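You operate a simulated robot arm through the tools that you are given. There is no shell and no other tool. Be economical: measure what you need, move in short steps, check, and stop when the job is done.

Carry out the task below with a simulated robot arm. There is one attempt and no reset: what you move stays moved.

## Task
Spray the tea towel damp, lay the pillowcase on it and spray that too.
Fine: before the nose of the unplugged iron, which stays put; both end damp, not soaked.

Only the result counts: the job must be done as asked and must still hold three seconds after the hand-in. Knocking over, shifting, dropping, spilling or breaking anything else fails it. Flat cloth is picked up by pressing the open fingertips on it (5 to 10 N) and closing them slowly along it; thin cloth reads only 2 to 8 mm in the jaws.

## Robot
A 6-joint arm with a two-finger parallel gripper, fixed in place. Base frame: the origin is at the foot of the arm, x ahead of it, y to its left, z up; the work surface is at about z = 910. Units: mm, degrees, N and s.
With the tool pointing down near the work surface it reaches from about 240 to 660 mm from the base axis. Its first joint turns from -66.0 to 66.0 degrees. Payload 2.9 kg.
The tool frame sits at the grasp point between the pads (the TCP): z along the fingers, y along the line on which they close. The tips reach 30 mm beyond it. The gripper opens to 110 mm. The fingers are 20 mm wide and 10 mm thick; the gripper's body (48 by 112 mm) begins 55 mm behind the TCP.
Orientation is that of the tool frame in the base frame, as [roll, pitch, yaw] about the fixed x, y, z axes, in that order (R = Rz(yaw) Ry(pitch) Rx(roll)). With the fingers straight down and closing along the base's y, the tool's x points along the base's -x, its y along +y and its z along -z.

## Interface
- The arm moves only by the tool nudge_tool. Its argument "steps" is a list of rows, each an object (a shift or turn left out is 0, a gripper value left out holds the last) with "delta_pos": the shift along the tool's x, y, z in cm, a list of three; "rotation": the turn, a rotation vector about the tool's x, y, z in degrees, a list of three; "fingers": the finger opening in cm, from 0 to 11. In form: [{"delta_pos": [dx, dy, dz], "rotation": [wx, wy, wz], "fingers": fingers}, ...]. A call has 1 to 8 rows; each row shifts and turns the commanded pose from where the row before left it, along the tool's axes as they then stand. Each row takes 0.2 s and may step no farther than 50 mm and 8.6 degrees from the row before; otherwise, or with a gripper value out of range, the whole call is refused. Where a pose cannot be reached the arm comes as near as it can. A force on the tool above 40 N (or 10 N above the force at the start of the call, whichever is more), or a blocked arm, ends the call early, and 0.2 s more pass. The fingers move at their own pace (about 108 mm/s each) and stop on an object; they squeeze with about 35 N. The grip force told is the motor's: it shows also when the fingers shut on nothing. Time passes only in rows, and 0.2 s behind the last, so rows that do not move let the fingers close. It gives the time, the measured TCP pose, the force on the tool (base axes), the opening and the grip force at its end, in the units of the frame above (readings bear some noise).
- Cameras (640 x 400 px; columns grow to the right, rows downward): "scene" is fixed at [95.5, 456.9, 1382]; the picture's right is [-0.53, -0.85, 0.00], its down [-0.54, 0.34, -0.77] and it looks along [0.66, -0.41, -0.63] (base axes); focal length 214 px, centre (320, 200). "wrist" rides on the gripper at [72, 17, -103] in the tool frame; the picture's right is [-0.23, 0.97, 0.00], its down [-0.76, -0.18, -0.62] and it looks along [-0.61, -0.14, 0.78] (tool axes); focal length 222 px, centre (320, 200). There is no depth. A picture from a camera that has moved, and an enlarged one, comes with that camera's place and axes in the base frame and with its lens. The place of the scene camera against the robot may be out by one fixed shift of up to 12 mm in any direction.
- capture(camera): a new picture of that camera. The clock stands still meanwhile.
- close_up(camera, box): a new picture of the part [left, top, right, bottom] of that camera's present view, enlarged. The clock stands still meanwhile.
- finish_job(): hands the job in; it is judged then, once.

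Go step by step. Nothing tells you positions but the pictures and the camera data: compare them with the known pose of the tool, close in by small moves and look again before you grip or let go. The budget is 120 turns and 76 pictures, counting those below and the enlarged ones. Unless the task says otherwise, let go and move clear before handing in, and close with one line.

The tools are called after "Emit:" by a JSON object that holds its "fn" and its "kwargs". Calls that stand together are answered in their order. nudge_tool: Moves the arm, as the interface text tells. Its arguments: {"type":"object","properties":{"steps":{"type":"array"}},"required":["steps"]} The other tools are called the same way: capture (camera) takes a picture; close_up (camera, box) takes an enlarged picture of a part of a camera's view; finish_job () hands the job in.

At the start:

```text
t: 0.0
position: [351.5, 166.4, 1248.3]
tool_rot: [-179.9, 0.0, -180.0]
wrist_force: [-0.1, -0.4, -0.2]
finger_gap: 110.1
grip_force: 0.1
```

scene: 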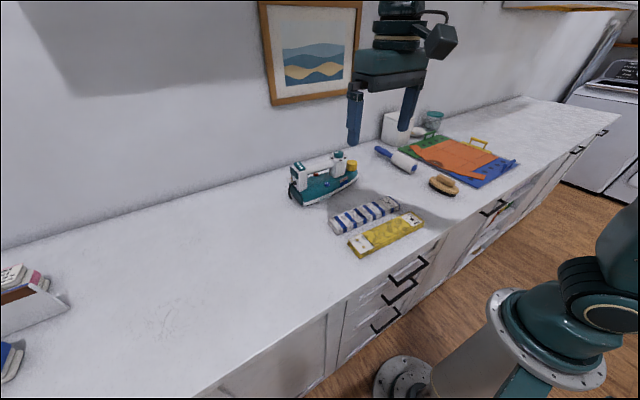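
wrist: 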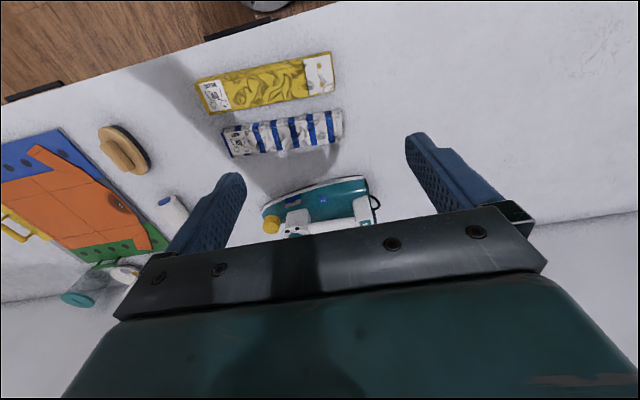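

I see an iron, a blue-striped item, a yellow item, a brush, a roller or bottle, and an orange cloth on a coloured mat. I'll enlarge these to identify them.

Emit:
{"fn": "close_up", "kwargs": {"camera": "scene", "box": [280, 140, 440, 260]}}

Emit:
{"fn": "close_up", "kwargs": {"camera": "scene", "box": [370, 95, 530, 205]}}

Emit:
{"fn": "close_up", "kwargs": {"camera": "wrist", "box": [180, 30, 400, 250]}}

Emit:
{"fn": "close_up", "kwargs": {"camera": "wrist", "box": [0, 110, 220, 320]}}

```text
3.33 times, centred on (360, 200) of scene
camera zoom: at [95.5, 456.9, 1382.0], right [-0.53, -0.85, 0.0], down [-0.54, 0.34, -0.77], along [0.66, -0.41, -0.63], focal length 715 px, centre (187, 200)
```

zoom: 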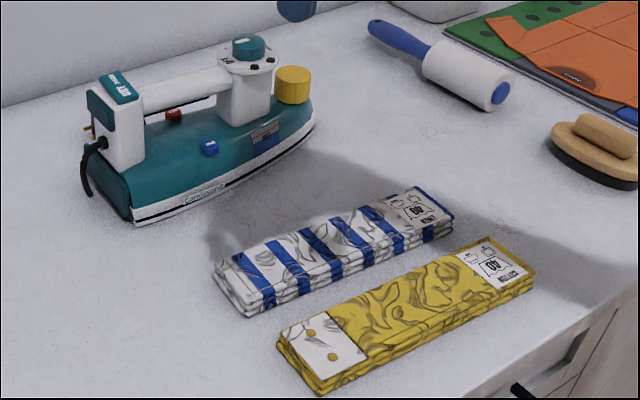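

```text
3.64 times, centred on (450, 150) of scene
camera zoom: at [95.5, 456.9, 1382.0], right [-0.53, -0.85, 0.0], down [-0.54, 0.34, -0.77], along [0.66, -0.41, -0.63], focal length 780 px, centre (-153, 382)
```

zoom: 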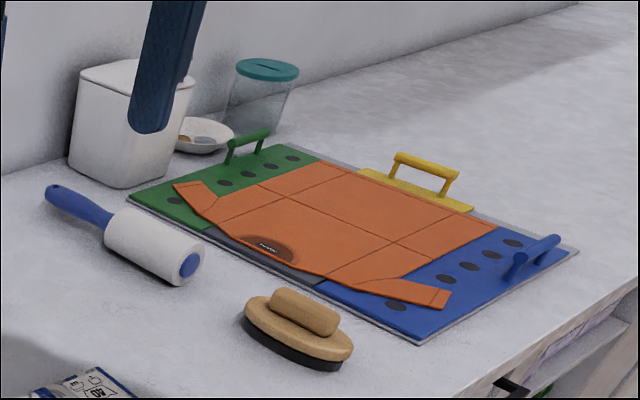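

```text
1.82 times, centred on (290, 140) of wrist
camera zoom: at [277.9, 183.8, 1352.9], right [0.23, 0.97, 0.0], down [0.76, -0.18, 0.62], along [0.61, -0.14, -0.78], focal length 404 px, centre (374, 309)
```

zoom: 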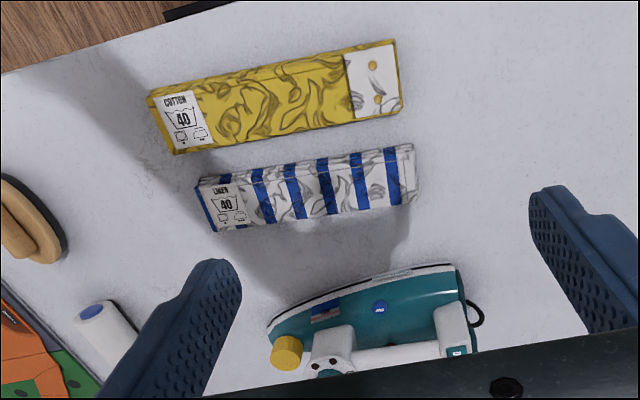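

```text
1.90 times, centred on (110, 215) of wrist
camera zoom: at [277.9, 183.8, 1352.9], right [0.23, 0.97, 0.0], down [0.76, -0.18, 0.62], along [0.61, -0.14, -0.78], focal length 423 px, centre (720, 171)
```

zoom: 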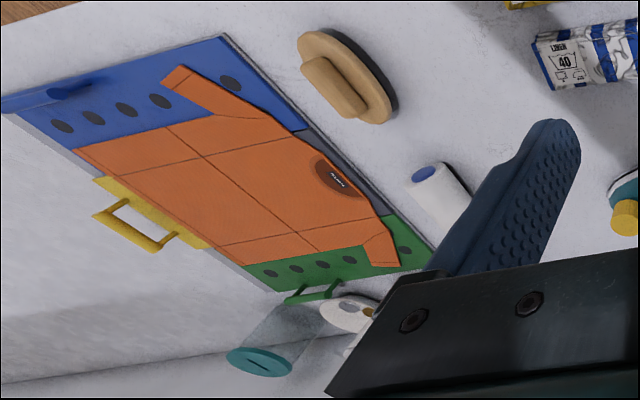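

The blue-striped linen is the tea towel and the buttoned yellow cotton is the pillowcase. The iron seems to carry the spray controls, so I'll move the wrist camera over it for a better look.

Emit:
{"fn": "nudge_tool", "kwargs": {"steps": [{"delta_pos": [-3.4, -2.5, 0.7]}, {"delta_pos": [-3.4, -2.5, 0.7]}, {"delta_pos": [-3.4, -2.5, 0.7]}, {"delta_pos": [-3.4, -2.5, 0.7]}, {"delta_pos": [-3.4, -2.5, 0.7]}, {"delta_pos": [-3.4, -2.5, 0.7]}]}}

Emit:
{"fn": "capture", "kwargs": {"camera": "wrist"}}

Emit:
{"fn": "close_up", "kwargs": {"camera": "scene", "box": [280, 145, 370, 210]}}

```text
t: 1.4
position: [556.4, 15.7, 1205.8]
tool_rot: [-179.9, 0.0, -180.0]
wrist_force: [0.4, -0.7, -0.4]
finger_gap: 109.9
grip_force: 0.1
```

```text
69 pictures are left
camera wrist: at [483.7, 32.8, 1310.8], right [0.23, 0.97, 0.0], down [0.76, -0.18, 0.62], along [0.61, -0.14, -0.78], focal length 222 px, centre (320, 200)
```

wrist: 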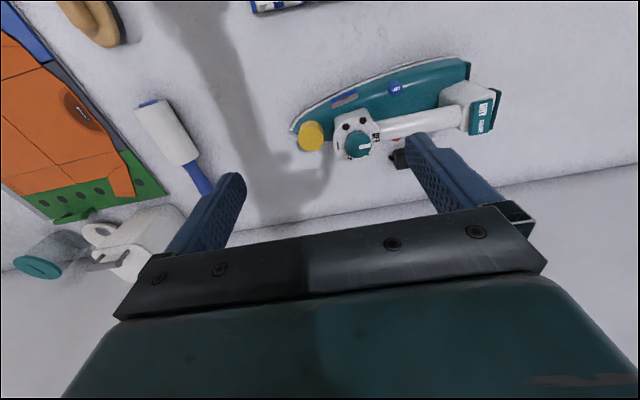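

```text
6.15 times, centred on (325, 178) of scene
camera zoom: at [95.4, 456.9, 1382.0], right [-0.53, -0.85, 0.0], down [-0.54, 0.34, -0.77], along [0.66, -0.41, -0.63], focal length 1320 px, centre (289, 338)
```

zoom: 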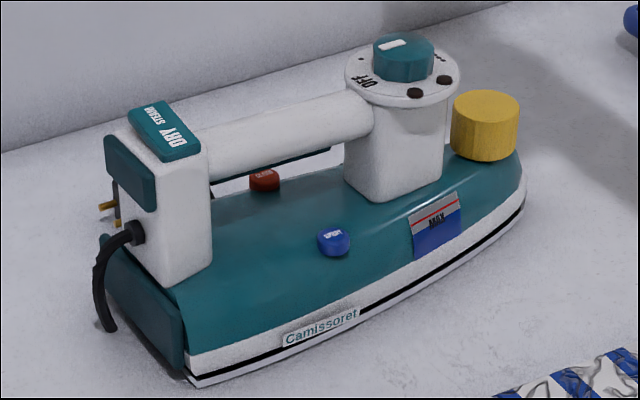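

The iron has a blue button, a red button, a dial set to OFF, a DRY/STEAM slider and a yellow cap on the nose. I'll zoom in on the labels.

Emit:
{"fn": "close_up", "kwargs": {"camera": "wrist", "box": [350, 70, 430, 120]}}

Emit:
{"fn": "close_up", "kwargs": {"camera": "wrist", "box": [280, 90, 390, 170]}}

Emit:
{"fn": "close_up", "kwargs": {"camera": "scene", "box": [312, 163, 342, 183]}}

```text
8.00 times, centred on (390, 95) of wrist
camera zoom: at [483.7, 32.8, 1310.8], right [0.23, 0.97, 0.0], down [0.76, -0.18, 0.62], along [0.61, -0.14, -0.78], focal length 1777 px, centre (-240, 1040)
```

zoom: 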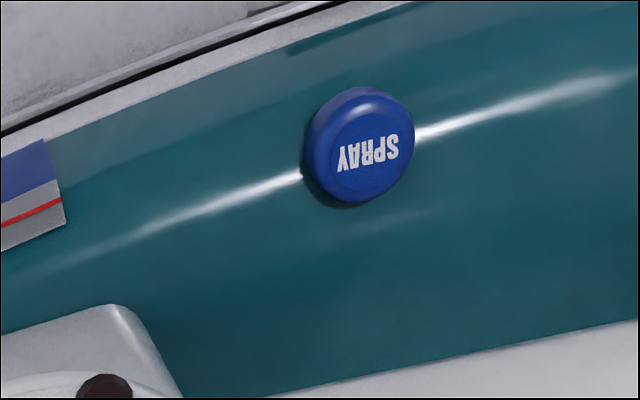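

```text
5.00 times, centred on (335, 130) of wrist
camera zoom: at [483.7, 32.8, 1310.8], right [0.23, 0.97, 0.0], down [0.76, -0.18, 0.62], along [0.61, -0.14, -0.78], focal length 1111 px, centre (245, 550)
```

zoom: 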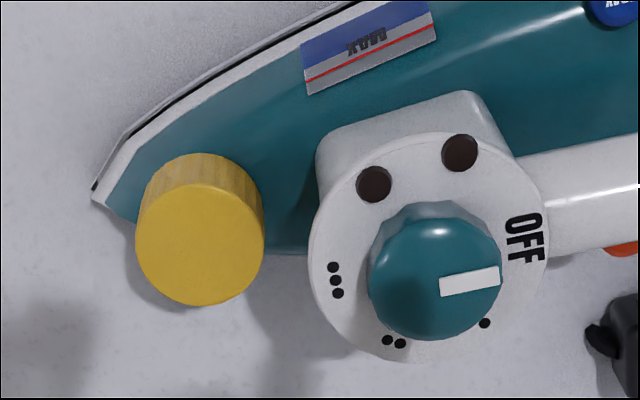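

```text
16.00 times, centred on (327, 173) of scene
camera zoom: at [95.4, 456.9, 1382.0], right [-0.53, -0.85, 0.0], down [-0.54, 0.34, -0.77], along [0.66, -0.41, -0.63], focal length 3432 px, centre (208, 632)
```

zoom: 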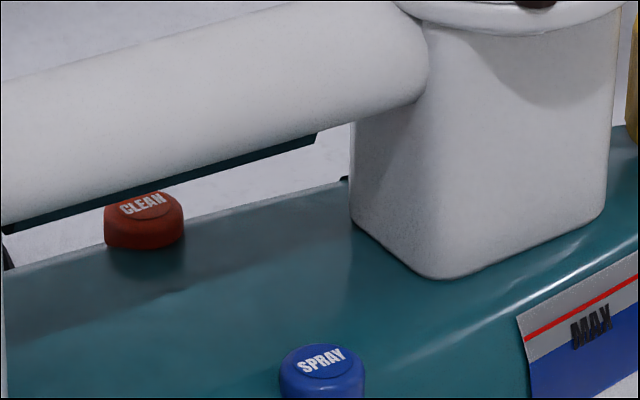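

The blue button is labelled SPRAY and sits at about (585, 124, 953). The iron's axis runs along y at x≈620, with the nose near y≈-36 and pointing to -y. I'll turn the tool 90°, which I need for gripping anyway, and look at the nose from the front.

Emit:
{"fn": "nudge_tool", "kwargs": {"steps": [{"rotation": [0, 0, -8.2]}, {"rotation": [0, 0, -8.2]}, {"rotation": [0, 0, -8.2]}, {"rotation": [0, 0, -8.2]}, {"rotation": [0, 0, -8.2]}, {"rotation": [0, 0, -8.2]}, {"rotation": [0, 0, -8.2]}, {"rotation": [0, 0, -8.2]}]}}

Emit:
{"fn": "nudge_tool", "kwargs": {"steps": [{"rotation": [0, 0, -8.2]}, {"rotation": [0, 0, -8.1]}, {"rotation": [0, 0, -8.1]}, {"delta_pos": [4.2, -2.0, 0]}, {"delta_pos": [4.2, -2.0, 0]}, {"delta_pos": [4.2, -2.0, 4]}, {"delta_pos": [0, 0, 4.5]}, {"delta_pos": [0, 0, 4.5]}]}}

Emit:
{"fn": "capture", "kwargs": {"camera": "wrist"}}

```text
t: 3.2
position: [554.4, 17.8, 1207.1]
tool_rot: [-180.0, 0.0, -114.2]
wrist_force: [-0.5, 0.2, 0.4]
finger_gap: 110.0
grip_force: 0.0
```

```text
refused: row 6 steps farther than a row can; nothing moved
```

```text
64 pictures are left
camera wrist: at [508.9, -42.0, 1311.1], right [-0.79, 0.61, 0.0], down [0.47, 0.62, 0.62], along [0.38, 0.5, -0.78], focal length 222 px, centre (320, 200)
```

wrist: 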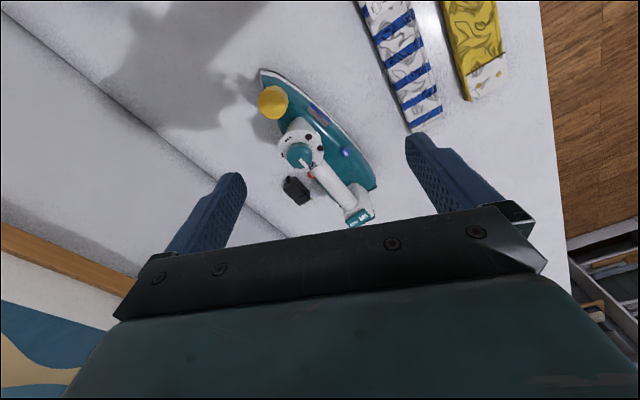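

The turn direction is right, so I'll finish it and move before the nose with smaller rows.

Emit:
{"fn": "nudge_tool", "kwargs": {"steps": [{"rotation": [0, 0, -8.2]}, {"rotation": [0, 0, -8.1]}, {"rotation": [0, 0, -8.1]}, {"delta_pos": [4.2, -2.0, 0]}, {"delta_pos": [4.2, -2.0, 0]}, {"delta_pos": [4.2, -2.0, 0]}, {"delta_pos": [0, 0, 4.5]}, {"delta_pos": [0, 0, 4.5]}]}}

Emit:
{"fn": "capture", "kwargs": {"camera": "wrist"}}

```text
t: 5.0
position: [585.9, -95.5, 1103.3]
tool_rot: [180.0, 0.0, -89.9]
wrist_force: [0.2, 0.3, 0.3]
finger_gap: 110.1
grip_force: 0.1
out of reach, approached as far as the arm can: row 5, 6
```

```text
63 pictures are left
camera wrist: at [568.2, -167.5, 1207.8], right [-0.97, 0.23, 0.0], down [0.18, 0.76, 0.62], along [0.14, 0.61, -0.78], focal length 222 px, centre (320, 200)
```

wrist: 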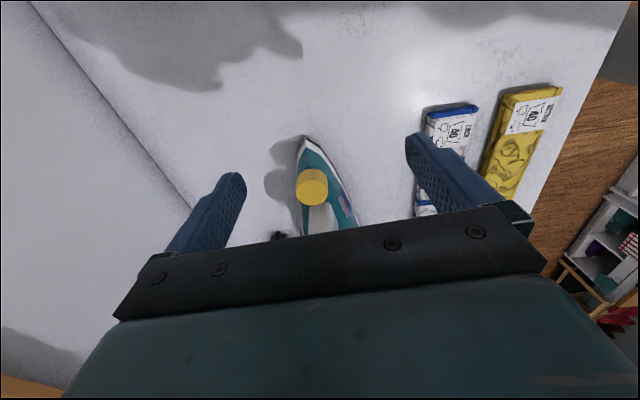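

Emit:
{"fn": "close_up", "kwargs": {"camera": "wrist", "box": [270, 125, 370, 235]}}

```text
3.64 times, centred on (320, 180) of wrist
camera zoom: at [568.2, -167.5, 1207.8], right [-0.97, 0.23, 0.0], down [0.18, 0.76, 0.62], along [0.14, 0.61, -0.78], focal length 808 px, centre (320, 273)
```

zoom: 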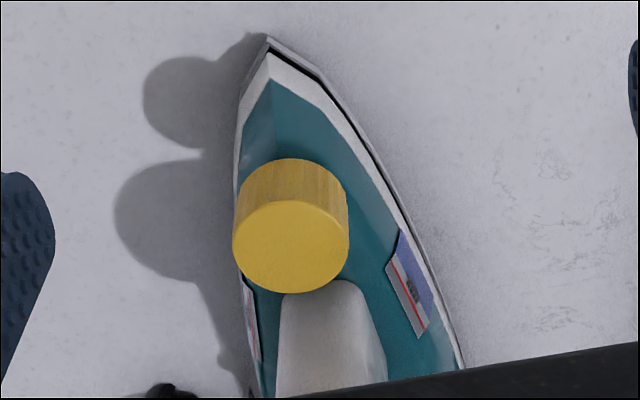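

I can't see an opening at the nose, so I take the mist to go straight ahead along -y. The plan is to lay the towel crosswise before the nose, centred near (612, -118). First I'll move over the towel to measure it.

Emit:
{"fn": "nudge_tool", "kwargs": {"steps": [{"delta_pos": [0, 4.5, 0]}, {"delta_pos": [-2.8, 2.6, 0]}, {"delta_pos": [-3.5, 2.0, 0]}, {"delta_pos": [-3.5, 2.0, 0]}, {"delta_pos": [-3.5, 2.0, 0]}, {"delta_pos": [-3.7, 2.0, 0]}]}}

Emit:
{"fn": "capture", "kwargs": {"camera": "wrist"}}

```text
t: 6.4
position: [432.3, 75.0, 1100.3]
tool_rot: [-179.9, 0.0, -90.0]
wrist_force: [0.1, 0.2, 0.0]
finger_gap: 109.9
grip_force: 0.1
```

```text
61 pictures are left
camera wrist: at [415.9, 3.6, 1205.2], right [-0.97, 0.23, 0.0], down [0.18, 0.76, 0.62], along [0.14, 0.61, -0.78], focal length 222 px, centre (320, 200)
```

wrist: 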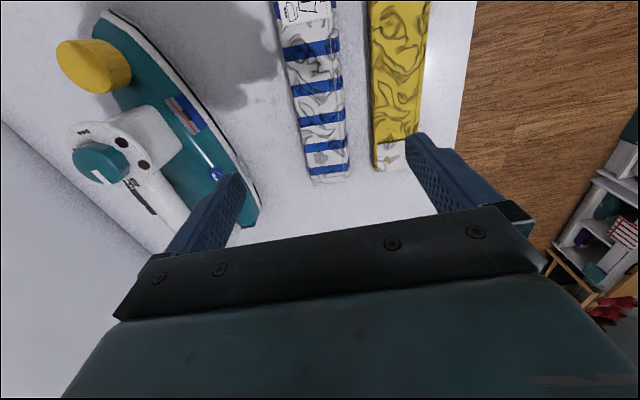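

The towel is about 58 mm wide, centred near (432, 68) and turned about -4.5° from y, with some 32 mm of free space before the pillowcase. I'll align, narrow the fingers to 80 mm and come down partway.

Emit:
{"fn": "nudge_tool", "kwargs": {"steps": [{"delta_pos": [0.7, 0, 0], "rotation": [0, 0, 4.5], "fingers": 8.0}, {"delta_pos": [0, 0, 3.5]}, {"delta_pos": [0, 0, 3.5]}, {"delta_pos": [0, 0, 3.5]}]}}

Emit:
{"fn": "capture", "kwargs": {"camera": "wrist"}}

Emit:
{"fn": "close_up", "kwargs": {"camera": "scene", "box": [290, 130, 450, 270]}}

```text
t: 7.4
position: [432.5, 66.3, 995.3]
tool_rot: [180.0, 0.0, -94.5]
wrist_force: [-0.4, 0.1, -0.8]
finger_gap: 79.8
grip_force: 0.0
```

```text
60 pictures are left
camera wrist: at [409.1, -3.7, 1100.4], right [-0.95, 0.3, 0.0], down [0.24, 0.75, 0.62], along [0.19, 0.59, -0.78], focal length 222 px, centre (320, 200)
```

wrist: 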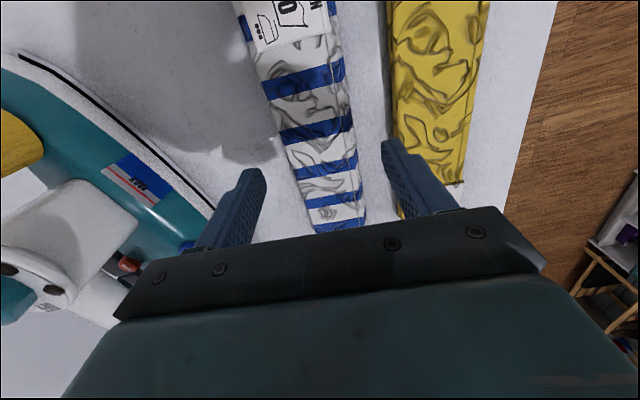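

```text
2.86 times, centred on (370, 200) of scene
camera zoom: at [95.5, 456.9, 1382.0], right [-0.53, -0.85, 0.0], down [-0.54, 0.34, -0.77], along [0.66, -0.41, -0.63], focal length 613 px, centre (177, 200)
```

zoom: 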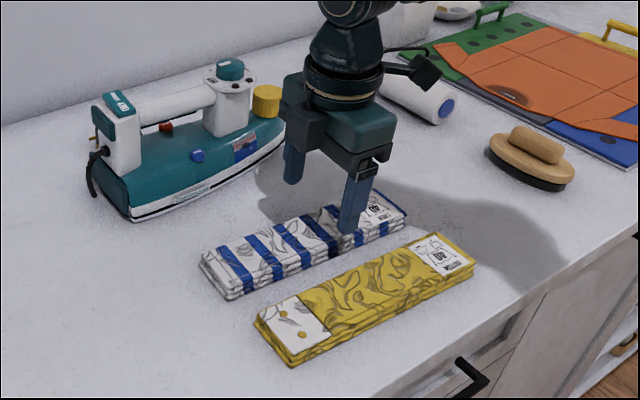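

The fingers straddle the towel and look centred. I'll go down the rest of the way.

Emit:
{"fn": "nudge_tool", "kwargs": {"steps": [{"delta_pos": [0, 0, 2.5]}, {"delta_pos": [0, 0, 1.5]}, {"delta_pos": [0, 0, 1.1]}, {}]}}

Emit:
{"fn": "capture", "kwargs": {"camera": "wrist"}}

Emit:
{"fn": "close_up", "kwargs": {"camera": "scene", "box": [320, 170, 430, 260]}}

```text
t: 8.4
position: [432.5, 69.0, 945.8]
tool_rot: [180.0, 0.0, -94.5]
wrist_force: [0.0, -0.1, -0.1]
finger_gap: 79.5
grip_force: 0.2
```

```text
58 pictures are left
camera wrist: at [410.3, -2.4, 1050.7], right [-0.95, 0.3, 0.0], down [0.24, 0.75, 0.62], along [0.19, 0.59, -0.78], focal length 222 px, centre (320, 200)
```

wrist: 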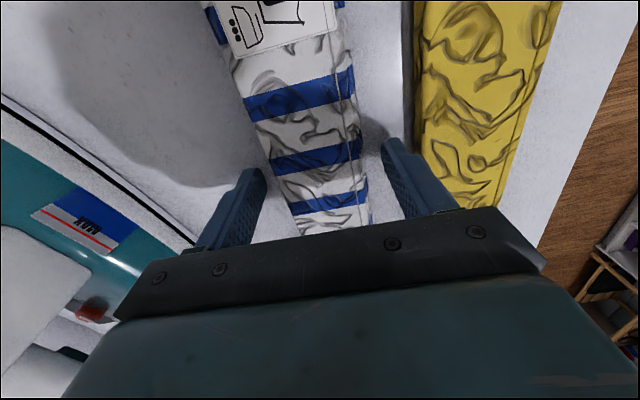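

```text
4.44 times, centred on (375, 215) of scene
camera zoom: at [95.5, 456.9, 1382.0], right [-0.53, -0.85, 0.0], down [-0.54, 0.34, -0.77], along [0.66, -0.41, -0.63], focal length 953 px, centre (76, 133)
```

zoom: 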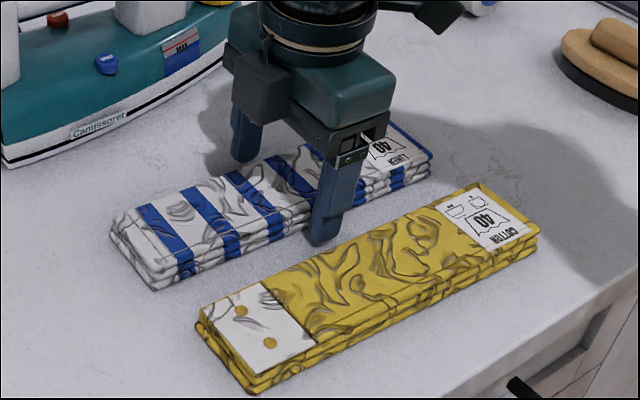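

Both fingers are clear of everything and on either side of the towel. I'll close gradually.

Emit:
{"fn": "nudge_tool", "kwargs": {"steps": [{"fingers": 7.0}, {"fingers": 6.4}, {"fingers": 5.8}, {"fingers": 5.2}, {"fingers": 4.6}, {}]}}

Emit:
{"fn": "close_up", "kwargs": {"camera": "scene", "box": [320, 170, 430, 260]}}

```text
t: 9.8
position: [433.0, 67.7, 945.8]
tool_rot: [179.9, 0.0, -94.5]
wrist_force: [0.0, 0.8, 0.0]
finger_gap: 59.2
grip_force: 35.1
```

```text
4.44 times, centred on (375, 215) of scene
camera zoom: at [95.5, 456.9, 1382.0], right [-0.53, -0.85, 0.0], down [-0.54, 0.34, -0.77], along [0.66, -0.41, -0.63], focal length 953 px, centre (76, 133)
```

zoom: 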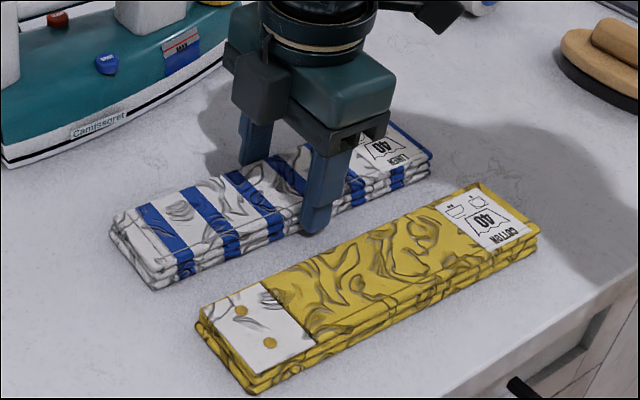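

The towel is held firmly at 59 mm. I'll lift it and turn it back a quarter so it lies along x.

Emit:
{"fn": "nudge_tool", "kwargs": {"steps": [{"delta_pos": [0, 0, -2.0], "fingers": 3.5}, {"delta_pos": [0, 0, -3.5]}, {"rotation": [0, 0, 8.5]}, {"rotation": [0, 0, 8.5]}, {"rotation": [0, 0, 8.5]}, {"rotation": [0, 0, 8.5]}, {"rotation": [0, 0, 8.5]}, {"rotation": [0, 0, 8.5]}]}}

Emit:
{"fn": "nudge_tool", "kwargs": {"steps": [{"rotation": [0, 0, 8.5]}, {"rotation": [0, 0, 8.5]}, {"rotation": [0, 0, 8.5]}, {"rotation": [0, 0, 8.5]}]}}

Emit:
{"fn": "close_up", "kwargs": {"camera": "scene", "box": [280, 110, 480, 260]}}

```text
t: 11.6
position: [431.4, 66.6, 1001.7]
tool_rot: [-179.9, 0.0, -145.7]
wrist_force: [-0.1, -0.2, -0.3]
finger_gap: 59.3
grip_force: 34.9
```

```text
t: 12.6
position: [432.8, 67.0, 1002.3]
tool_rot: [180.0, 0.1, -179.6]
wrist_force: [-1.0, -1.2, -0.5]
finger_gap: 59.0
grip_force: 35.1
```

```text
2.67 times, centred on (380, 185) of scene
camera zoom: at [95.5, 456.9, 1382.0], right [-0.53, -0.85, 0.0], down [-0.54, 0.34, -0.77], along [0.66, -0.41, -0.63], focal length 572 px, centre (160, 240)
```

zoom: 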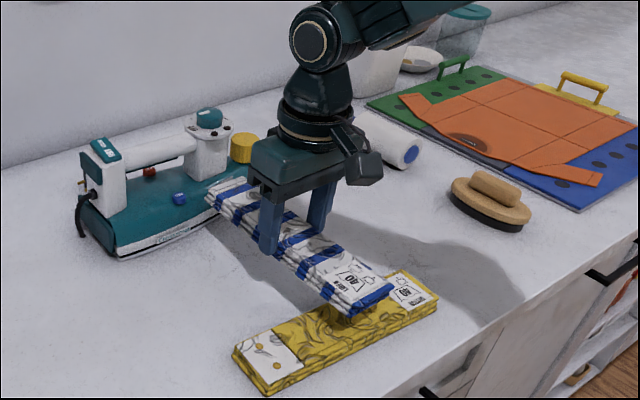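

The towel is held level along x. I'll go to y = -118 first, staying clear of the nose, then out to x≈605.

Emit:
{"fn": "nudge_tool", "kwargs": {"steps": [{"delta_pos": [0, -4.6, 0]}, {"delta_pos": [0, -4.6, 0]}, {"delta_pos": [0, -4.6, 0]}, {"delta_pos": [0, -4.6, 0]}, {"delta_pos": [-4.4, 0, 0]}, {"delta_pos": [-4.4, 0, 0]}, {"delta_pos": [-4.4, 0, 0]}, {"delta_pos": [-4.4, 0, 0]}]}}

Emit:
{"fn": "capture", "kwargs": {"camera": "wrist"}}

Emit:
{"fn": "close_up", "kwargs": {"camera": "scene", "box": [280, 110, 480, 260]}}

```text
t: 14.4
position: [611.5, -111.1, 1001.8]
tool_rot: [-180.0, 0.0, -179.5]
wrist_force: [0.5, 0.2, 0.2]
finger_gap: 59.2
grip_force: 34.9
```

```text
54 pictures are left
camera wrist: at [537.9, -95.0, 1105.8], right [0.22, 0.98, 0.0], down [0.76, -0.17, 0.62], along [0.61, -0.14, -0.78], focal length 222 px, centre (320, 200)
```

wrist: 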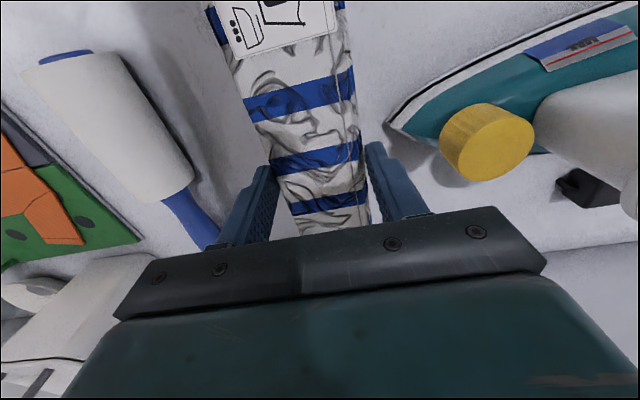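

```text
2.67 times, centred on (380, 185) of scene
camera zoom: at [95.5, 456.9, 1382.0], right [-0.53, -0.85, 0.0], down [-0.54, 0.34, -0.77], along [0.66, -0.41, -0.63], focal length 572 px, centre (160, 240)
```

zoom: 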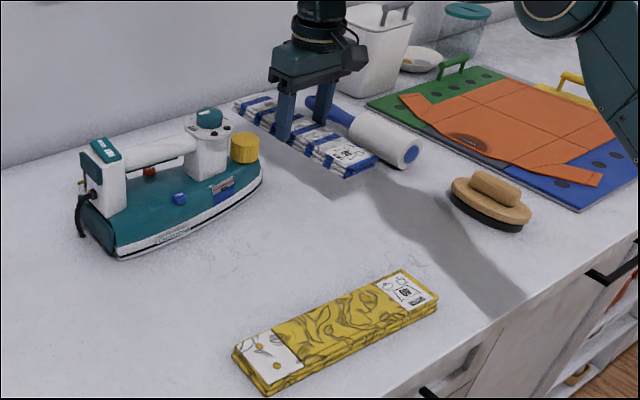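

The nose is confirmed near (615, -52) and the roller's near edge at y≈-238, so there is room for the towel. I'll centre it at y≈-125 and lower it.

Emit:
{"fn": "nudge_tool", "kwargs": {"steps": [{"delta_pos": [0, -1.4, 0]}, {"delta_pos": [0, 0, 2.5]}, {"delta_pos": [0, 0, 2.0]}, {"delta_pos": [0, 0, 0.9]}, {}]}}

Emit:
{"fn": "close_up", "kwargs": {"camera": "scene", "box": [320, 110, 440, 210]}}

```text
t: 15.6
position: [611.9, -127.3, 947.3]
tool_rot: [180.0, -0.1, -179.5]
wrist_force: [0.1, 0.1, -1.2]
finger_gap: 59.2
grip_force: 35.0
```

```text
4.00 times, centred on (380, 160) of scene
camera zoom: at [95.5, 456.9, 1382.0], right [-0.53, -0.85, 0.0], down [-0.54, 0.34, -0.77], along [0.66, -0.41, -0.63], focal length 858 px, centre (80, 360)
```

zoom: 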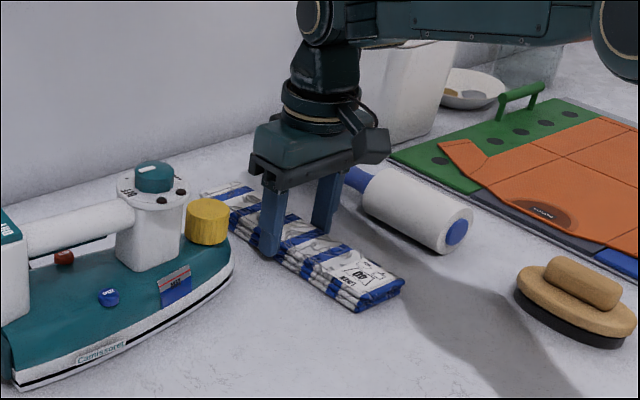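

It is just about at the surface. I'll lower 1.5 mm more, open to 76 mm and rise.

Emit:
{"fn": "nudge_tool", "kwargs": {"steps": [{"delta_pos": [0, 0, 0.15]}, {}, {"fingers": 6.6}, {"fingers": 7.6}, {}]}}

Emit:
{"fn": "nudge_tool", "kwargs": {"steps": [{"delta_pos": [0, 0, -2.5]}, {"delta_pos": [0, 0, -4.0]}, {"delta_pos": [0, 0, -4.0]}, {"delta_pos": [0, 0, -4.0]}]}}

Emit:
{"fn": "capture", "kwargs": {"camera": "wrist"}}

Emit:
{"fn": "close_up", "kwargs": {"camera": "scene", "box": [320, 110, 440, 210]}}

```text
t: 16.8
position: [610.7, -127.8, 945.3]
tool_rot: [179.9, 0.0, -179.5]
wrist_force: [0.2, 0.7, 0.1]
finger_gap: 75.7
grip_force: 0.1
```

```text
t: 17.8
position: [611.7, -126.8, 1091.7]
tool_rot: [-180.0, 0.0, -179.4]
wrist_force: [-0.4, 0.3, -0.6]
finger_gap: 76.0
grip_force: 0.0
```

```text
51 pictures are left
camera wrist: at [538.3, -110.7, 1195.7], right [0.22, 0.98, 0.0], down [0.76, -0.17, 0.62], along [0.61, -0.14, -0.78], focal length 222 px, centre (320, 200)
```

wrist: 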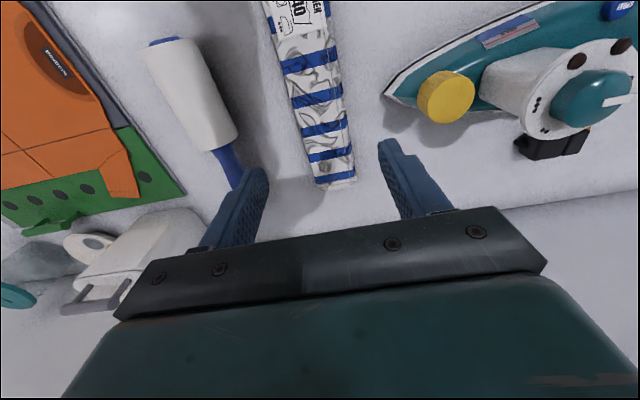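

```text
4.00 times, centred on (380, 160) of scene
camera zoom: at [95.5, 456.9, 1382.0], right [-0.53, -0.85, 0.0], down [-0.54, 0.34, -0.77], along [0.66, -0.41, -0.63], focal length 858 px, centre (80, 360)
```

zoom: 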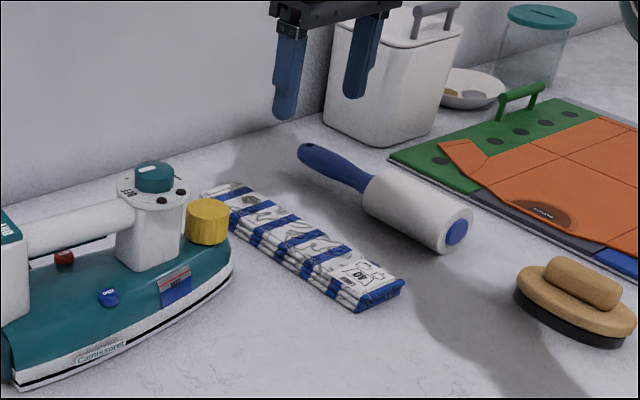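

The towel is neatly down, centred near (612, -127). Next I'll close the fingers and go above the SPRAY button to locate it exactly.

Emit:
{"fn": "nudge_tool", "kwargs": {"steps": [{"delta_pos": [0.55, 4.2, 0], "fingers": 0}, {"delta_pos": [0.55, 4.2, 0]}, {"delta_pos": [0.55, 4.2, 0]}, {"delta_pos": [0.55, 4.2, 0]}, {"delta_pos": [0.55, 4.2, 0]}, {"delta_pos": [0.55, 4.2, 0]}]}}

Emit:
{"fn": "capture", "kwargs": {"camera": "wrist"}}

Emit:
{"fn": "close_up", "kwargs": {"camera": "scene", "box": [280, 130, 370, 210]}}

```text
t: 19.2
position: [576.6, 124.1, 1091.2]
tool_rot: [-180.0, 0.0, -179.7]
wrist_force: [0.9, 0.5, 0.3]
finger_gap: 0.0
grip_force: 35.1
```

```text
49 pictures are left
camera wrist: at [503.6, 140.2, 1195.0], right [0.22, 0.98, 0.0], down [0.76, -0.17, 0.62], along [0.61, -0.14, -0.78], focal length 222 px, centre (320, 200)
```

wrist: 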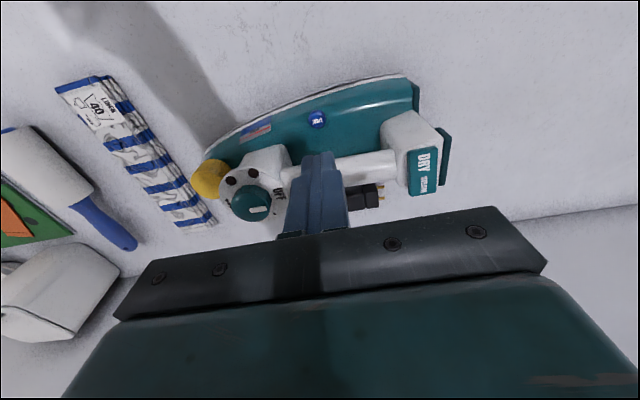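

```text
5.00 times, centred on (325, 170) of scene
camera zoom: at [95.5, 456.8, 1382.0], right [-0.53, -0.85, 0.0], down [-0.54, 0.34, -0.77], along [0.66, -0.41, -0.63], focal length 1072 px, centre (295, 350)
```

zoom: 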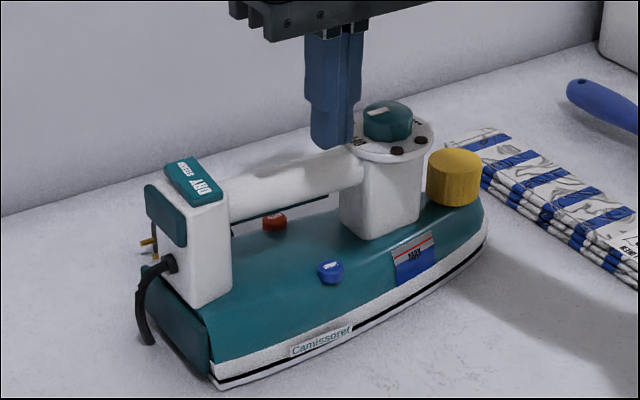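

The button top triangulates to about (578, 120, 971), and the dial top is near z=1045. I'll press slightly off to the near side, so the gripper body clears the dial, and come down partway to check.

Emit:
{"fn": "nudge_tool", "kwargs": {"steps": [{"delta_pos": [0.45, -0.2, 2.5]}, {"delta_pos": [0, 0, 2.5]}, {"delta_pos": [0, 0, 2.2]}, {}]}}

Emit:
{"fn": "capture", "kwargs": {"camera": "wrist"}}

Emit:
{"fn": "close_up", "kwargs": {"camera": "scene", "box": [280, 130, 370, 210]}}

```text
t: 20.2
position: [570.6, 120.1, 1019.4]
tool_rot: [-180.0, 0.0, -179.4]
wrist_force: [0.0, 0.3, -0.3]
finger_gap: 0.2
grip_force: 35.1
```

```text
47 pictures are left
camera wrist: at [497.8, 136.8, 1124.2], right [0.22, 0.98, 0.0], down [0.76, -0.17, 0.62], along [0.61, -0.14, -0.78], focal length 222 px, centre (320, 200)
```

wrist: 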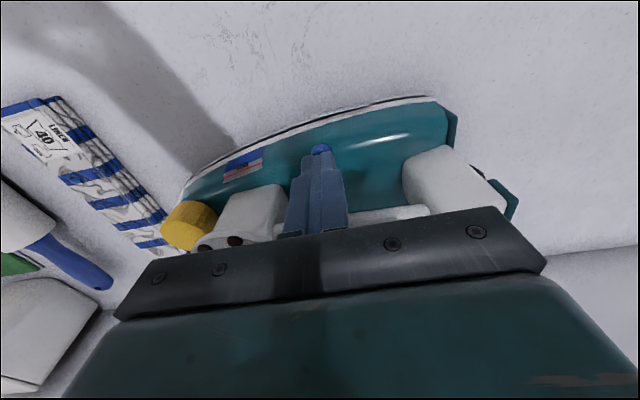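

```text
5.00 times, centred on (325, 170) of scene
camera zoom: at [95.5, 456.9, 1382.0], right [-0.53, -0.85, 0.0], down [-0.54, 0.34, -0.77], along [0.66, -0.41, -0.63], focal length 1072 px, centre (295, 350)
```

zoom: 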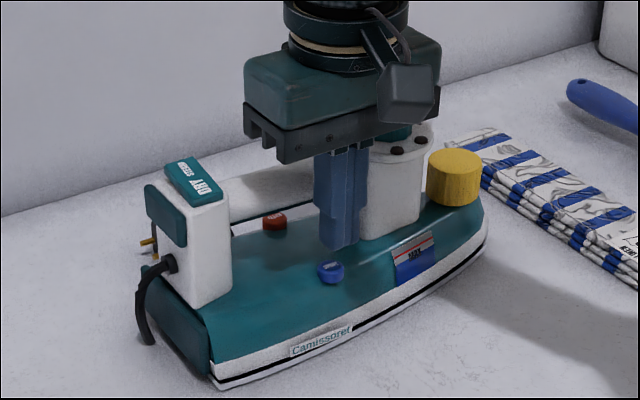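

The tip sits about 20 mm above the button and slightly behind it. I'll shift a little more away from the dial, then approach slowly while watching the force.

Emit:
{"fn": "nudge_tool", "kwargs": {"steps": [{"delta_pos": [0.2, 0.5, 0]}, {"delta_pos": [0, 0, 1.4]}, {"delta_pos": [0, 0, 0.3]}, {}]}}

Emit:
{"fn": "close_up", "kwargs": {"camera": "scene", "box": [290, 150, 350, 200]}}

```text
t: 21.2
position: [568.8, 125.4, 1002.9]
tool_rot: [179.9, 0.0, -179.5]
wrist_force: [-0.2, -0.3, 0.1]
finger_gap: 0.1
grip_force: 34.8
```

```text
8.00 times, centred on (320, 175) of scene
camera zoom: at [95.5, 456.9, 1382.0], right [-0.53, -0.85, 0.0], down [-0.54, 0.34, -0.77], along [0.66, -0.41, -0.63], focal length 1716 px, centre (320, 400)
```

zoom: 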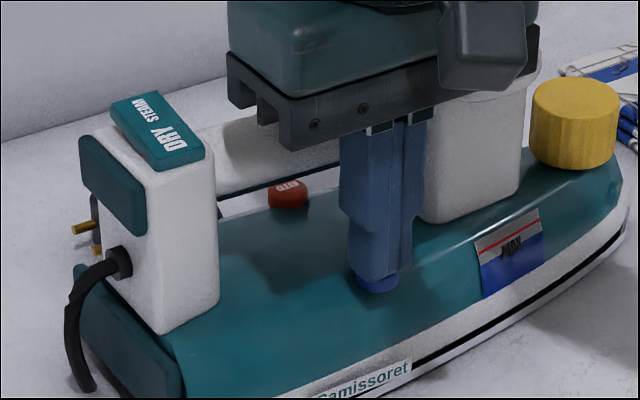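

The tip is right over the button. I'll lower in 1 mm rows.

Emit:
{"fn": "nudge_tool", "kwargs": {"steps": [{"delta_pos": [0, 0, 0.15]}, {"delta_pos": [0, 0, 0.15]}, {"delta_pos": [0, 0, 0.1]}]}}

Emit:
{"fn": "close_up", "kwargs": {"camera": "scene", "box": [290, 150, 350, 200]}}

```text
t: 22.0
position: [568.7, 125.4, 997.6]
tool_rot: [179.9, 0.0, -179.5]
wrist_force: [0.3, 0.2, -0.6]
finger_gap: 0.1
grip_force: 35.2
```

```text
8.00 times, centred on (320, 175) of scene
camera zoom: at [95.5, 456.9, 1382.0], right [-0.53, -0.85, 0.0], down [-0.54, 0.34, -0.77], along [0.66, -0.41, -0.63], focal length 1716 px, centre (320, 400)
```

zoom: 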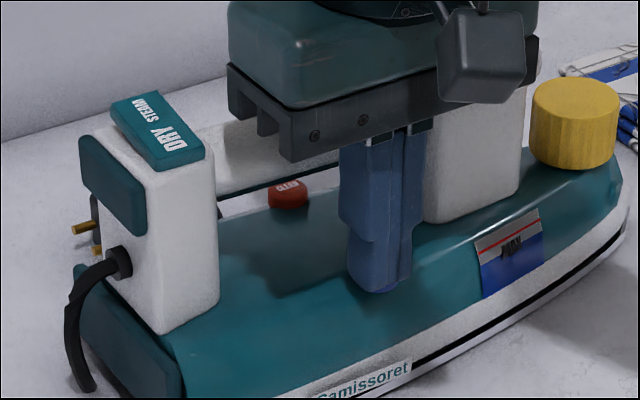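

Emit:
{"fn": "nudge_tool", "kwargs": {"steps": [{"delta_pos": [0, 0, 0.1]}, {"delta_pos": [0, 0, 0.1]}]}}

Emit:
{"fn": "close_up", "kwargs": {"camera": "wrist", "box": [160, 80, 480, 240]}}

```text
t: 22.6
position: [569.5, 125.8, 997.6]
tool_rot: [-179.9, 0.0, -179.5]
wrist_force: [0.7, 0.2, 1.2]
finger_gap: 0.0
grip_force: 34.9
```

```text
2.00 times, centred on (320, 160) of wrist
camera zoom: at [495.9, 142.7, 1101.3], right [0.22, 0.98, 0.0], down [0.76, -0.17, 0.62], along [0.61, -0.14, -0.78], focal length 444 px, centre (320, 280)
```

zoom: 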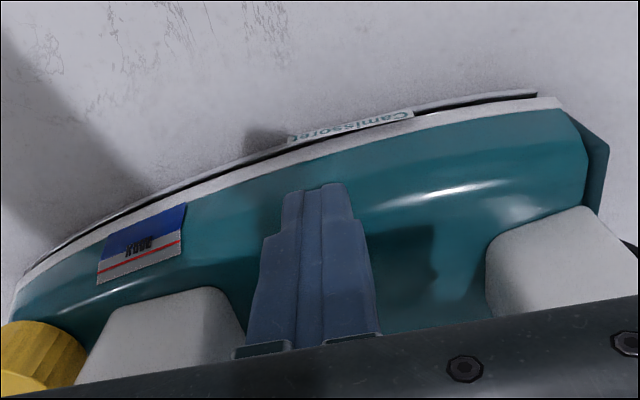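

Emit:
{"fn": "nudge_tool", "kwargs": {"steps": [{"delta_pos": [0, 0, 0.1]}, {}]}}

Emit:
{"fn": "close_up", "kwargs": {"camera": "scene", "box": [280, 110, 440, 220]}}

```text
t: 23.2
position: [568.3, 125.9, 995.7]
tool_rot: [-179.9, 0.0, -179.5]
wrist_force: [-0.3, -0.2, 1.2]
finger_gap: 0.2
grip_force: 35.4
```

```text
3.64 times, centred on (360, 165) of scene
camera zoom: at [95.5, 456.9, 1382.0], right [-0.53, -0.85, 0.0], down [-0.54, 0.34, -0.77], along [0.66, -0.41, -0.63], focal length 780 px, centre (174, 327)
```

zoom: 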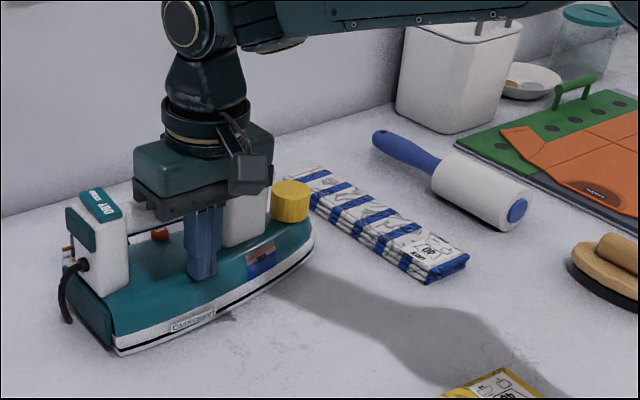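

Emit:
{"fn": "nudge_tool", "kwargs": {"steps": [{"delta_pos": [0, 0, 0.1]}]}}

```text
t: 23.6
position: [569.2, 125.8, 995.0]
tool_rot: [-180.0, 0.0, -179.5]
wrist_force: [-1.0, 1.7, 1.7]
finger_gap: 0.1
grip_force: 35.0
```

Emit:
{"fn": "nudge_tool", "kwargs": {"steps": [{"delta_pos": [0, 0, 0.1]}]}}

Emit:
{"fn": "close_up", "kwargs": {"camera": "scene", "box": [280, 110, 440, 220]}}

```text
t: 24.0
position: [567.4, 126.3, 993.4]
tool_rot: [180.0, 0.0, -179.5]
wrist_force: [-0.4, 0.8, 2.4]
finger_gap: 0.0
grip_force: 35.1
```

```text
3.64 times, centred on (360, 165) of scene
camera zoom: at [95.4, 456.9, 1382.0], right [-0.53, -0.85, 0.0], down [-0.54, 0.34, -0.77], along [0.66, -0.41, -0.63], focal length 780 px, centre (174, 327)
```

zoom: 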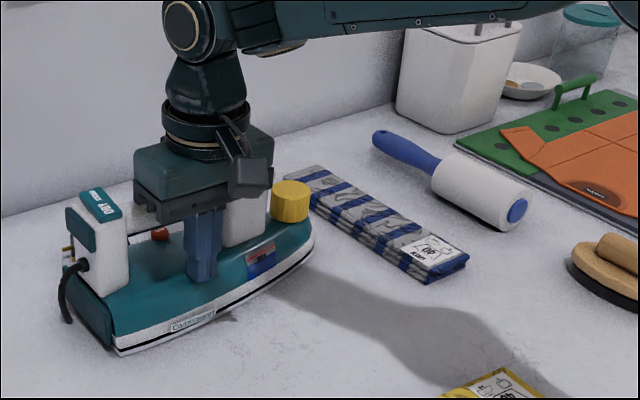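

The towel has just darkened, so the mist reaches it. I'm releasing the button now, before it gets soaked.

Emit:
{"fn": "nudge_tool", "kwargs": {"steps": [{"delta_pos": [0, 0, -1.5]}, {"delta_pos": [0, 0, -4.0]}, {"delta_pos": [0, 0, -4.0]}]}}

Emit:
{"fn": "close_up", "kwargs": {"camera": "scene", "box": [340, 130, 420, 190]}}

```text
t: 24.8
position: [569.2, 126.6, 1087.9]
tool_rot: [-180.0, 0.1, -179.4]
wrist_force: [-0.6, -0.5, 0.0]
finger_gap: 0.3
grip_force: 35.6
```

```text
6.67 times, centred on (380, 160) of scene
camera zoom: at [95.5, 456.9, 1382.0], right [-0.53, -0.85, 0.0], down [-0.54, 0.34, -0.77], along [0.66, -0.41, -0.63], focal length 1430 px, centre (-80, 467)
```

zoom: 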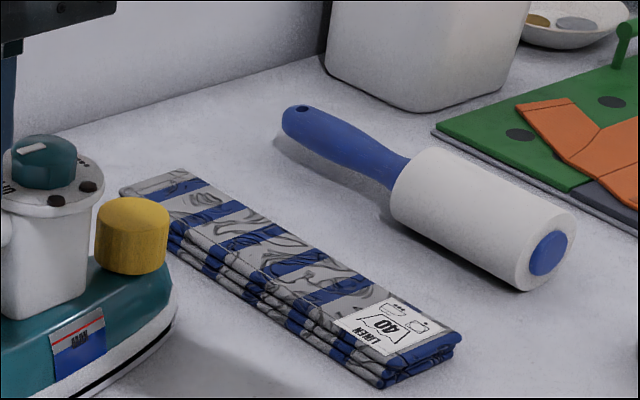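

One press turned the whole towel evenly darker, so it is damp. Next I'll fetch the pillowcase: move over it, open the fingers and turn the tool.

Emit:
{"fn": "nudge_tool", "kwargs": {"steps": [{"delta_pos": [4.5, -1.1, 0], "fingers": 11}, {"delta_pos": [4.5, -1.1, 0]}, {"delta_pos": [4.5, -1.1, 0]}, {"delta_pos": [4.5, -1.1, 0]}, {"delta_pos": [4.5, -1.1, 0]}, {"rotation": [0, 0, -8.55]}, {"rotation": [0, 0, -8.55]}, {"rotation": [0, 0, -8.55]}]}}

Emit:
{"fn": "nudge_tool", "kwargs": {"steps": [{"rotation": [0, 0, -8.55]}, {"rotation": [0, 0, -8.55]}, {"rotation": [0, 0, -8.55]}, {"rotation": [0, 0, -8.55]}, {"rotation": [0, 0, -8.55]}, {"rotation": [0, 0, -8.55]}, {"rotation": [0, 0, -8.55]}]}}

Emit:
{"fn": "capture", "kwargs": {"camera": "wrist"}}

```text
t: 26.6
position: [344.3, 70.1, 1088.6]
tool_rot: [-180.0, 0.1, -153.7]
wrist_force: [0.4, -0.5, 0.3]
finger_gap: 110.1
grip_force: 0.0
```

```text
t: 28.2
position: [344.5, 68.6, 1088.5]
tool_rot: [180.0, 0.0, -93.7]
wrist_force: [-0.9, 0.3, -0.3]
finger_gap: 109.9
grip_force: 0.1
```

```text
39 pictures are left
camera wrist: at [323.0, -1.5, 1193.0], right [-0.96, 0.29, 0.0], down [0.23, 0.75, 0.62], along [0.18, 0.6, -0.78], focal length 222 px, centre (320, 200)
```

wrist: 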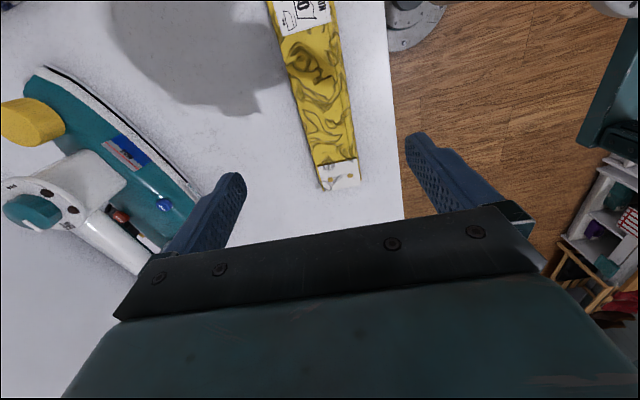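

The pillowcase is about 58 mm wide, centred near (340, 70) and turned about -3°. I'll centre over it, set the fingers to 80 mm and descend.

Emit:
{"fn": "nudge_tool", "kwargs": {"steps": [{"delta_pos": [0, 0.45, 0], "fingers": 8.4}, {"delta_pos": [0, 0, 3.5]}, {"delta_pos": [0, 0, 3.5]}, {"delta_pos": [0, 0, 2.5]}]}}

Emit:
{"fn": "capture", "kwargs": {"camera": "wrist"}}

Emit:
{"fn": "close_up", "kwargs": {"camera": "scene", "box": [320, 150, 450, 270]}}

```text
t: 29.2
position: [338.3, 69.6, 992.4]
tool_rot: [-180.0, 0.0, -94.0]
wrist_force: [0.0, 0.3, 0.2]
finger_gap: 84.0
grip_force: 0.1
```

```text
38 pictures are left
camera wrist: at [318.0, 0.1, 1097.1], right [-0.96, 0.29, 0.0], down [0.23, 0.75, 0.62], along [0.18, 0.6, -0.78], focal length 222 px, centre (320, 200)
```

wrist: 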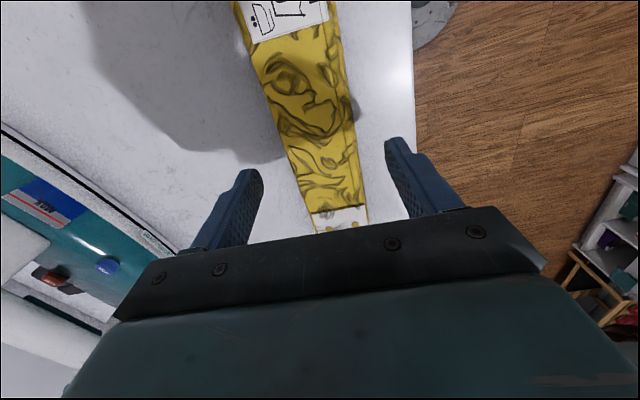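

```text
3.33 times, centred on (385, 210) of scene
camera zoom: at [95.5, 456.9, 1382.0], right [-0.53, -0.85, 0.0], down [-0.54, 0.34, -0.77], along [0.66, -0.41, -0.63], focal length 715 px, centre (103, 167)
```

zoom: 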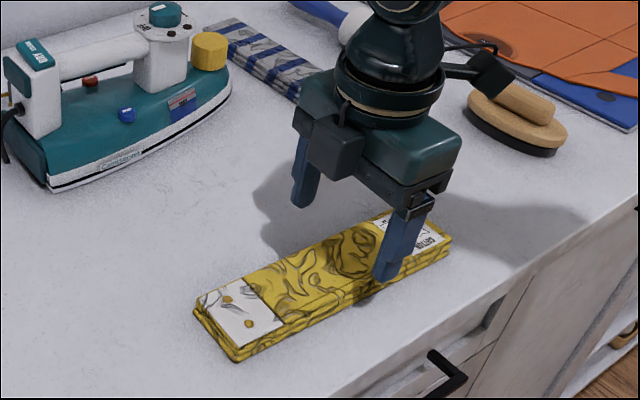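

It is well straddled, so I'll descend and grip.

Emit:
{"fn": "nudge_tool", "kwargs": {"steps": [{"delta_pos": [0, 0, 2.5]}, {"delta_pos": [0, 0, 1.5]}, {"delta_pos": [0, 0, 0.6]}, {}, {"fingers": 7.0}, {"fingers": 6.2}, {"fingers": 5.4}, {"fingers": 4.6}]}}

Emit:
{"fn": "nudge_tool", "kwargs": {"steps": [{"fingers": 3.5}, {}, {"delta_pos": [0, 0, -2]}, {"delta_pos": [0, 0, -4]}]}}

Emit:
{"fn": "close_up", "kwargs": {"camera": "scene", "box": [320, 120, 480, 270]}}

```text
t: 31.0
position: [339.9, 69.1, 947.6]
tool_rot: [179.9, 0.1, -94.1]
wrist_force: [-0.1, -0.3, 0.1]
finger_gap: 59.5
grip_force: 34.9
```

```text
t: 32.0
position: [340.8, 71.2, 1006.8]
tool_rot: [-180.0, 0.0, -94.0]
wrist_force: [0.6, -0.4, -1.5]
finger_gap: 59.2
grip_force: 34.9
```

```text
2.67 times, centred on (400, 195) of scene
camera zoom: at [95.5, 456.9, 1382.0], right [-0.53, -0.85, 0.0], down [-0.54, 0.34, -0.77], along [0.66, -0.41, -0.63], focal length 572 px, centre (107, 213)
```

zoom: 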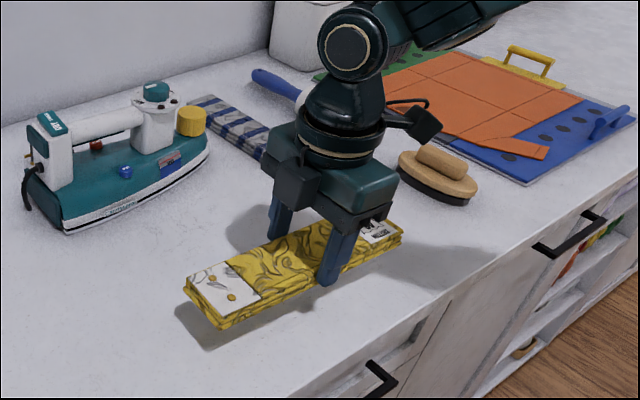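

The pillowcase is held and lifted. I'll turn it along x and carry it round the same way to (612, -127).

Emit:
{"fn": "nudge_tool", "kwargs": {"steps": [{"rotation": [0, 0, 8.55]}, {"rotation": [0, 0, 8.55]}, {"rotation": [0, 0, 8.55]}, {"rotation": [0, 0, 8.55]}, {"rotation": [0, 0, 8.55]}, {"rotation": [0, 0, 8.55]}, {"rotation": [0, 0, 8.55]}, {"rotation": [0, 0, 8.55]}]}}

Emit:
{"fn": "nudge_tool", "kwargs": {"steps": [{"rotation": [0, 0, 8.55]}, {"rotation": [0, 0, 8.55]}, {"delta_pos": [-0.3, -4.5, -1.0]}, {"delta_pos": [-0.3, -4.5, 0]}, {"delta_pos": [-0.3, -4.5, 0]}, {"delta_pos": [-3.5, -3.2, 0]}, {"delta_pos": [-3.5, -2.6, 0]}, {"delta_pos": [-4.5, 0, 0]}]}}

Emit:
{"fn": "capture", "kwargs": {"camera": "wrist"}}

```text
t: 33.8
position: [342.1, 69.4, 1007.8]
tool_rot: [180.0, 0.0, -162.6]
wrist_force: [-0.5, -1.2, -0.6]
finger_gap: 59.2
grip_force: 35.0
```

```text
t: 35.6
position: [465.4, -125.1, 1018.8]
tool_rot: [179.9, 0.0, -179.5]
wrist_force: [0.5, -0.2, -0.4]
finger_gap: 59.2
grip_force: 35.3
```

```text
35 pictures are left
camera wrist: at [392.6, -108.9, 1122.9], right [0.22, 0.98, 0.0], down [0.76, -0.17, 0.62], along [0.61, -0.14, -0.78], focal length 222 px, centre (320, 200)
```

wrist: 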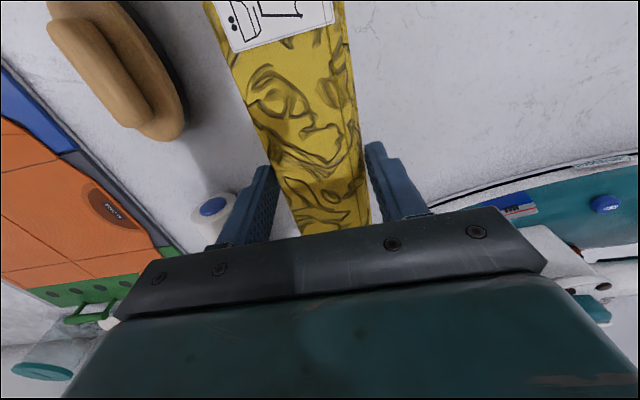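

Emit:
{"fn": "nudge_tool", "kwargs": {"steps": [{"delta_pos": [-4.5, -0.2, 0]}, {"delta_pos": [-4.5, 0, 0]}, {"delta_pos": [-4.5, 0, 0]}, {"delta_pos": [-1.1, 0, 0]}, {"delta_pos": [0, 0, 2.5]}, {"delta_pos": [0, 0, 1.0]}]}}

Emit:
{"fn": "close_up", "kwargs": {"camera": "scene", "box": [330, 110, 430, 190]}}

Emit:
{"fn": "capture", "kwargs": {"camera": "wrist"}}

```text
t: 37.0
position: [611.3, -124.1, 980.6]
tool_rot: [180.0, 0.0, -179.5]
wrist_force: [0.1, 0.3, -1.5]
finger_gap: 59.3
grip_force: 35.0
```

```text
5.00 times, centred on (380, 150) of scene
camera zoom: at [95.5, 456.9, 1382.0], right [-0.53, -0.85, 0.0], down [-0.54, 0.34, -0.77], along [0.66, -0.41, -0.63], focal length 1072 px, centre (20, 450)
```

zoom: 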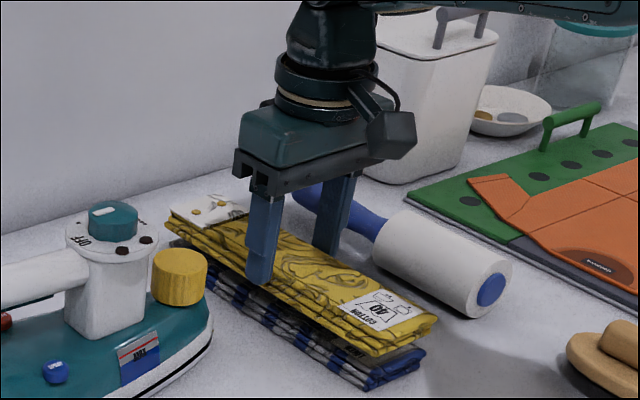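

```text
33 pictures are left
camera wrist: at [538.1, -107.6, 1085.5], right [0.22, 0.98, 0.0], down [0.76, -0.17, 0.62], along [0.61, -0.14, -0.78], focal length 222 px, centre (320, 200)
```

wrist: 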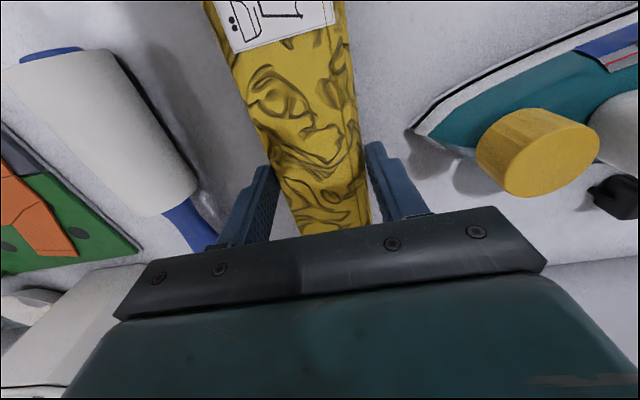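

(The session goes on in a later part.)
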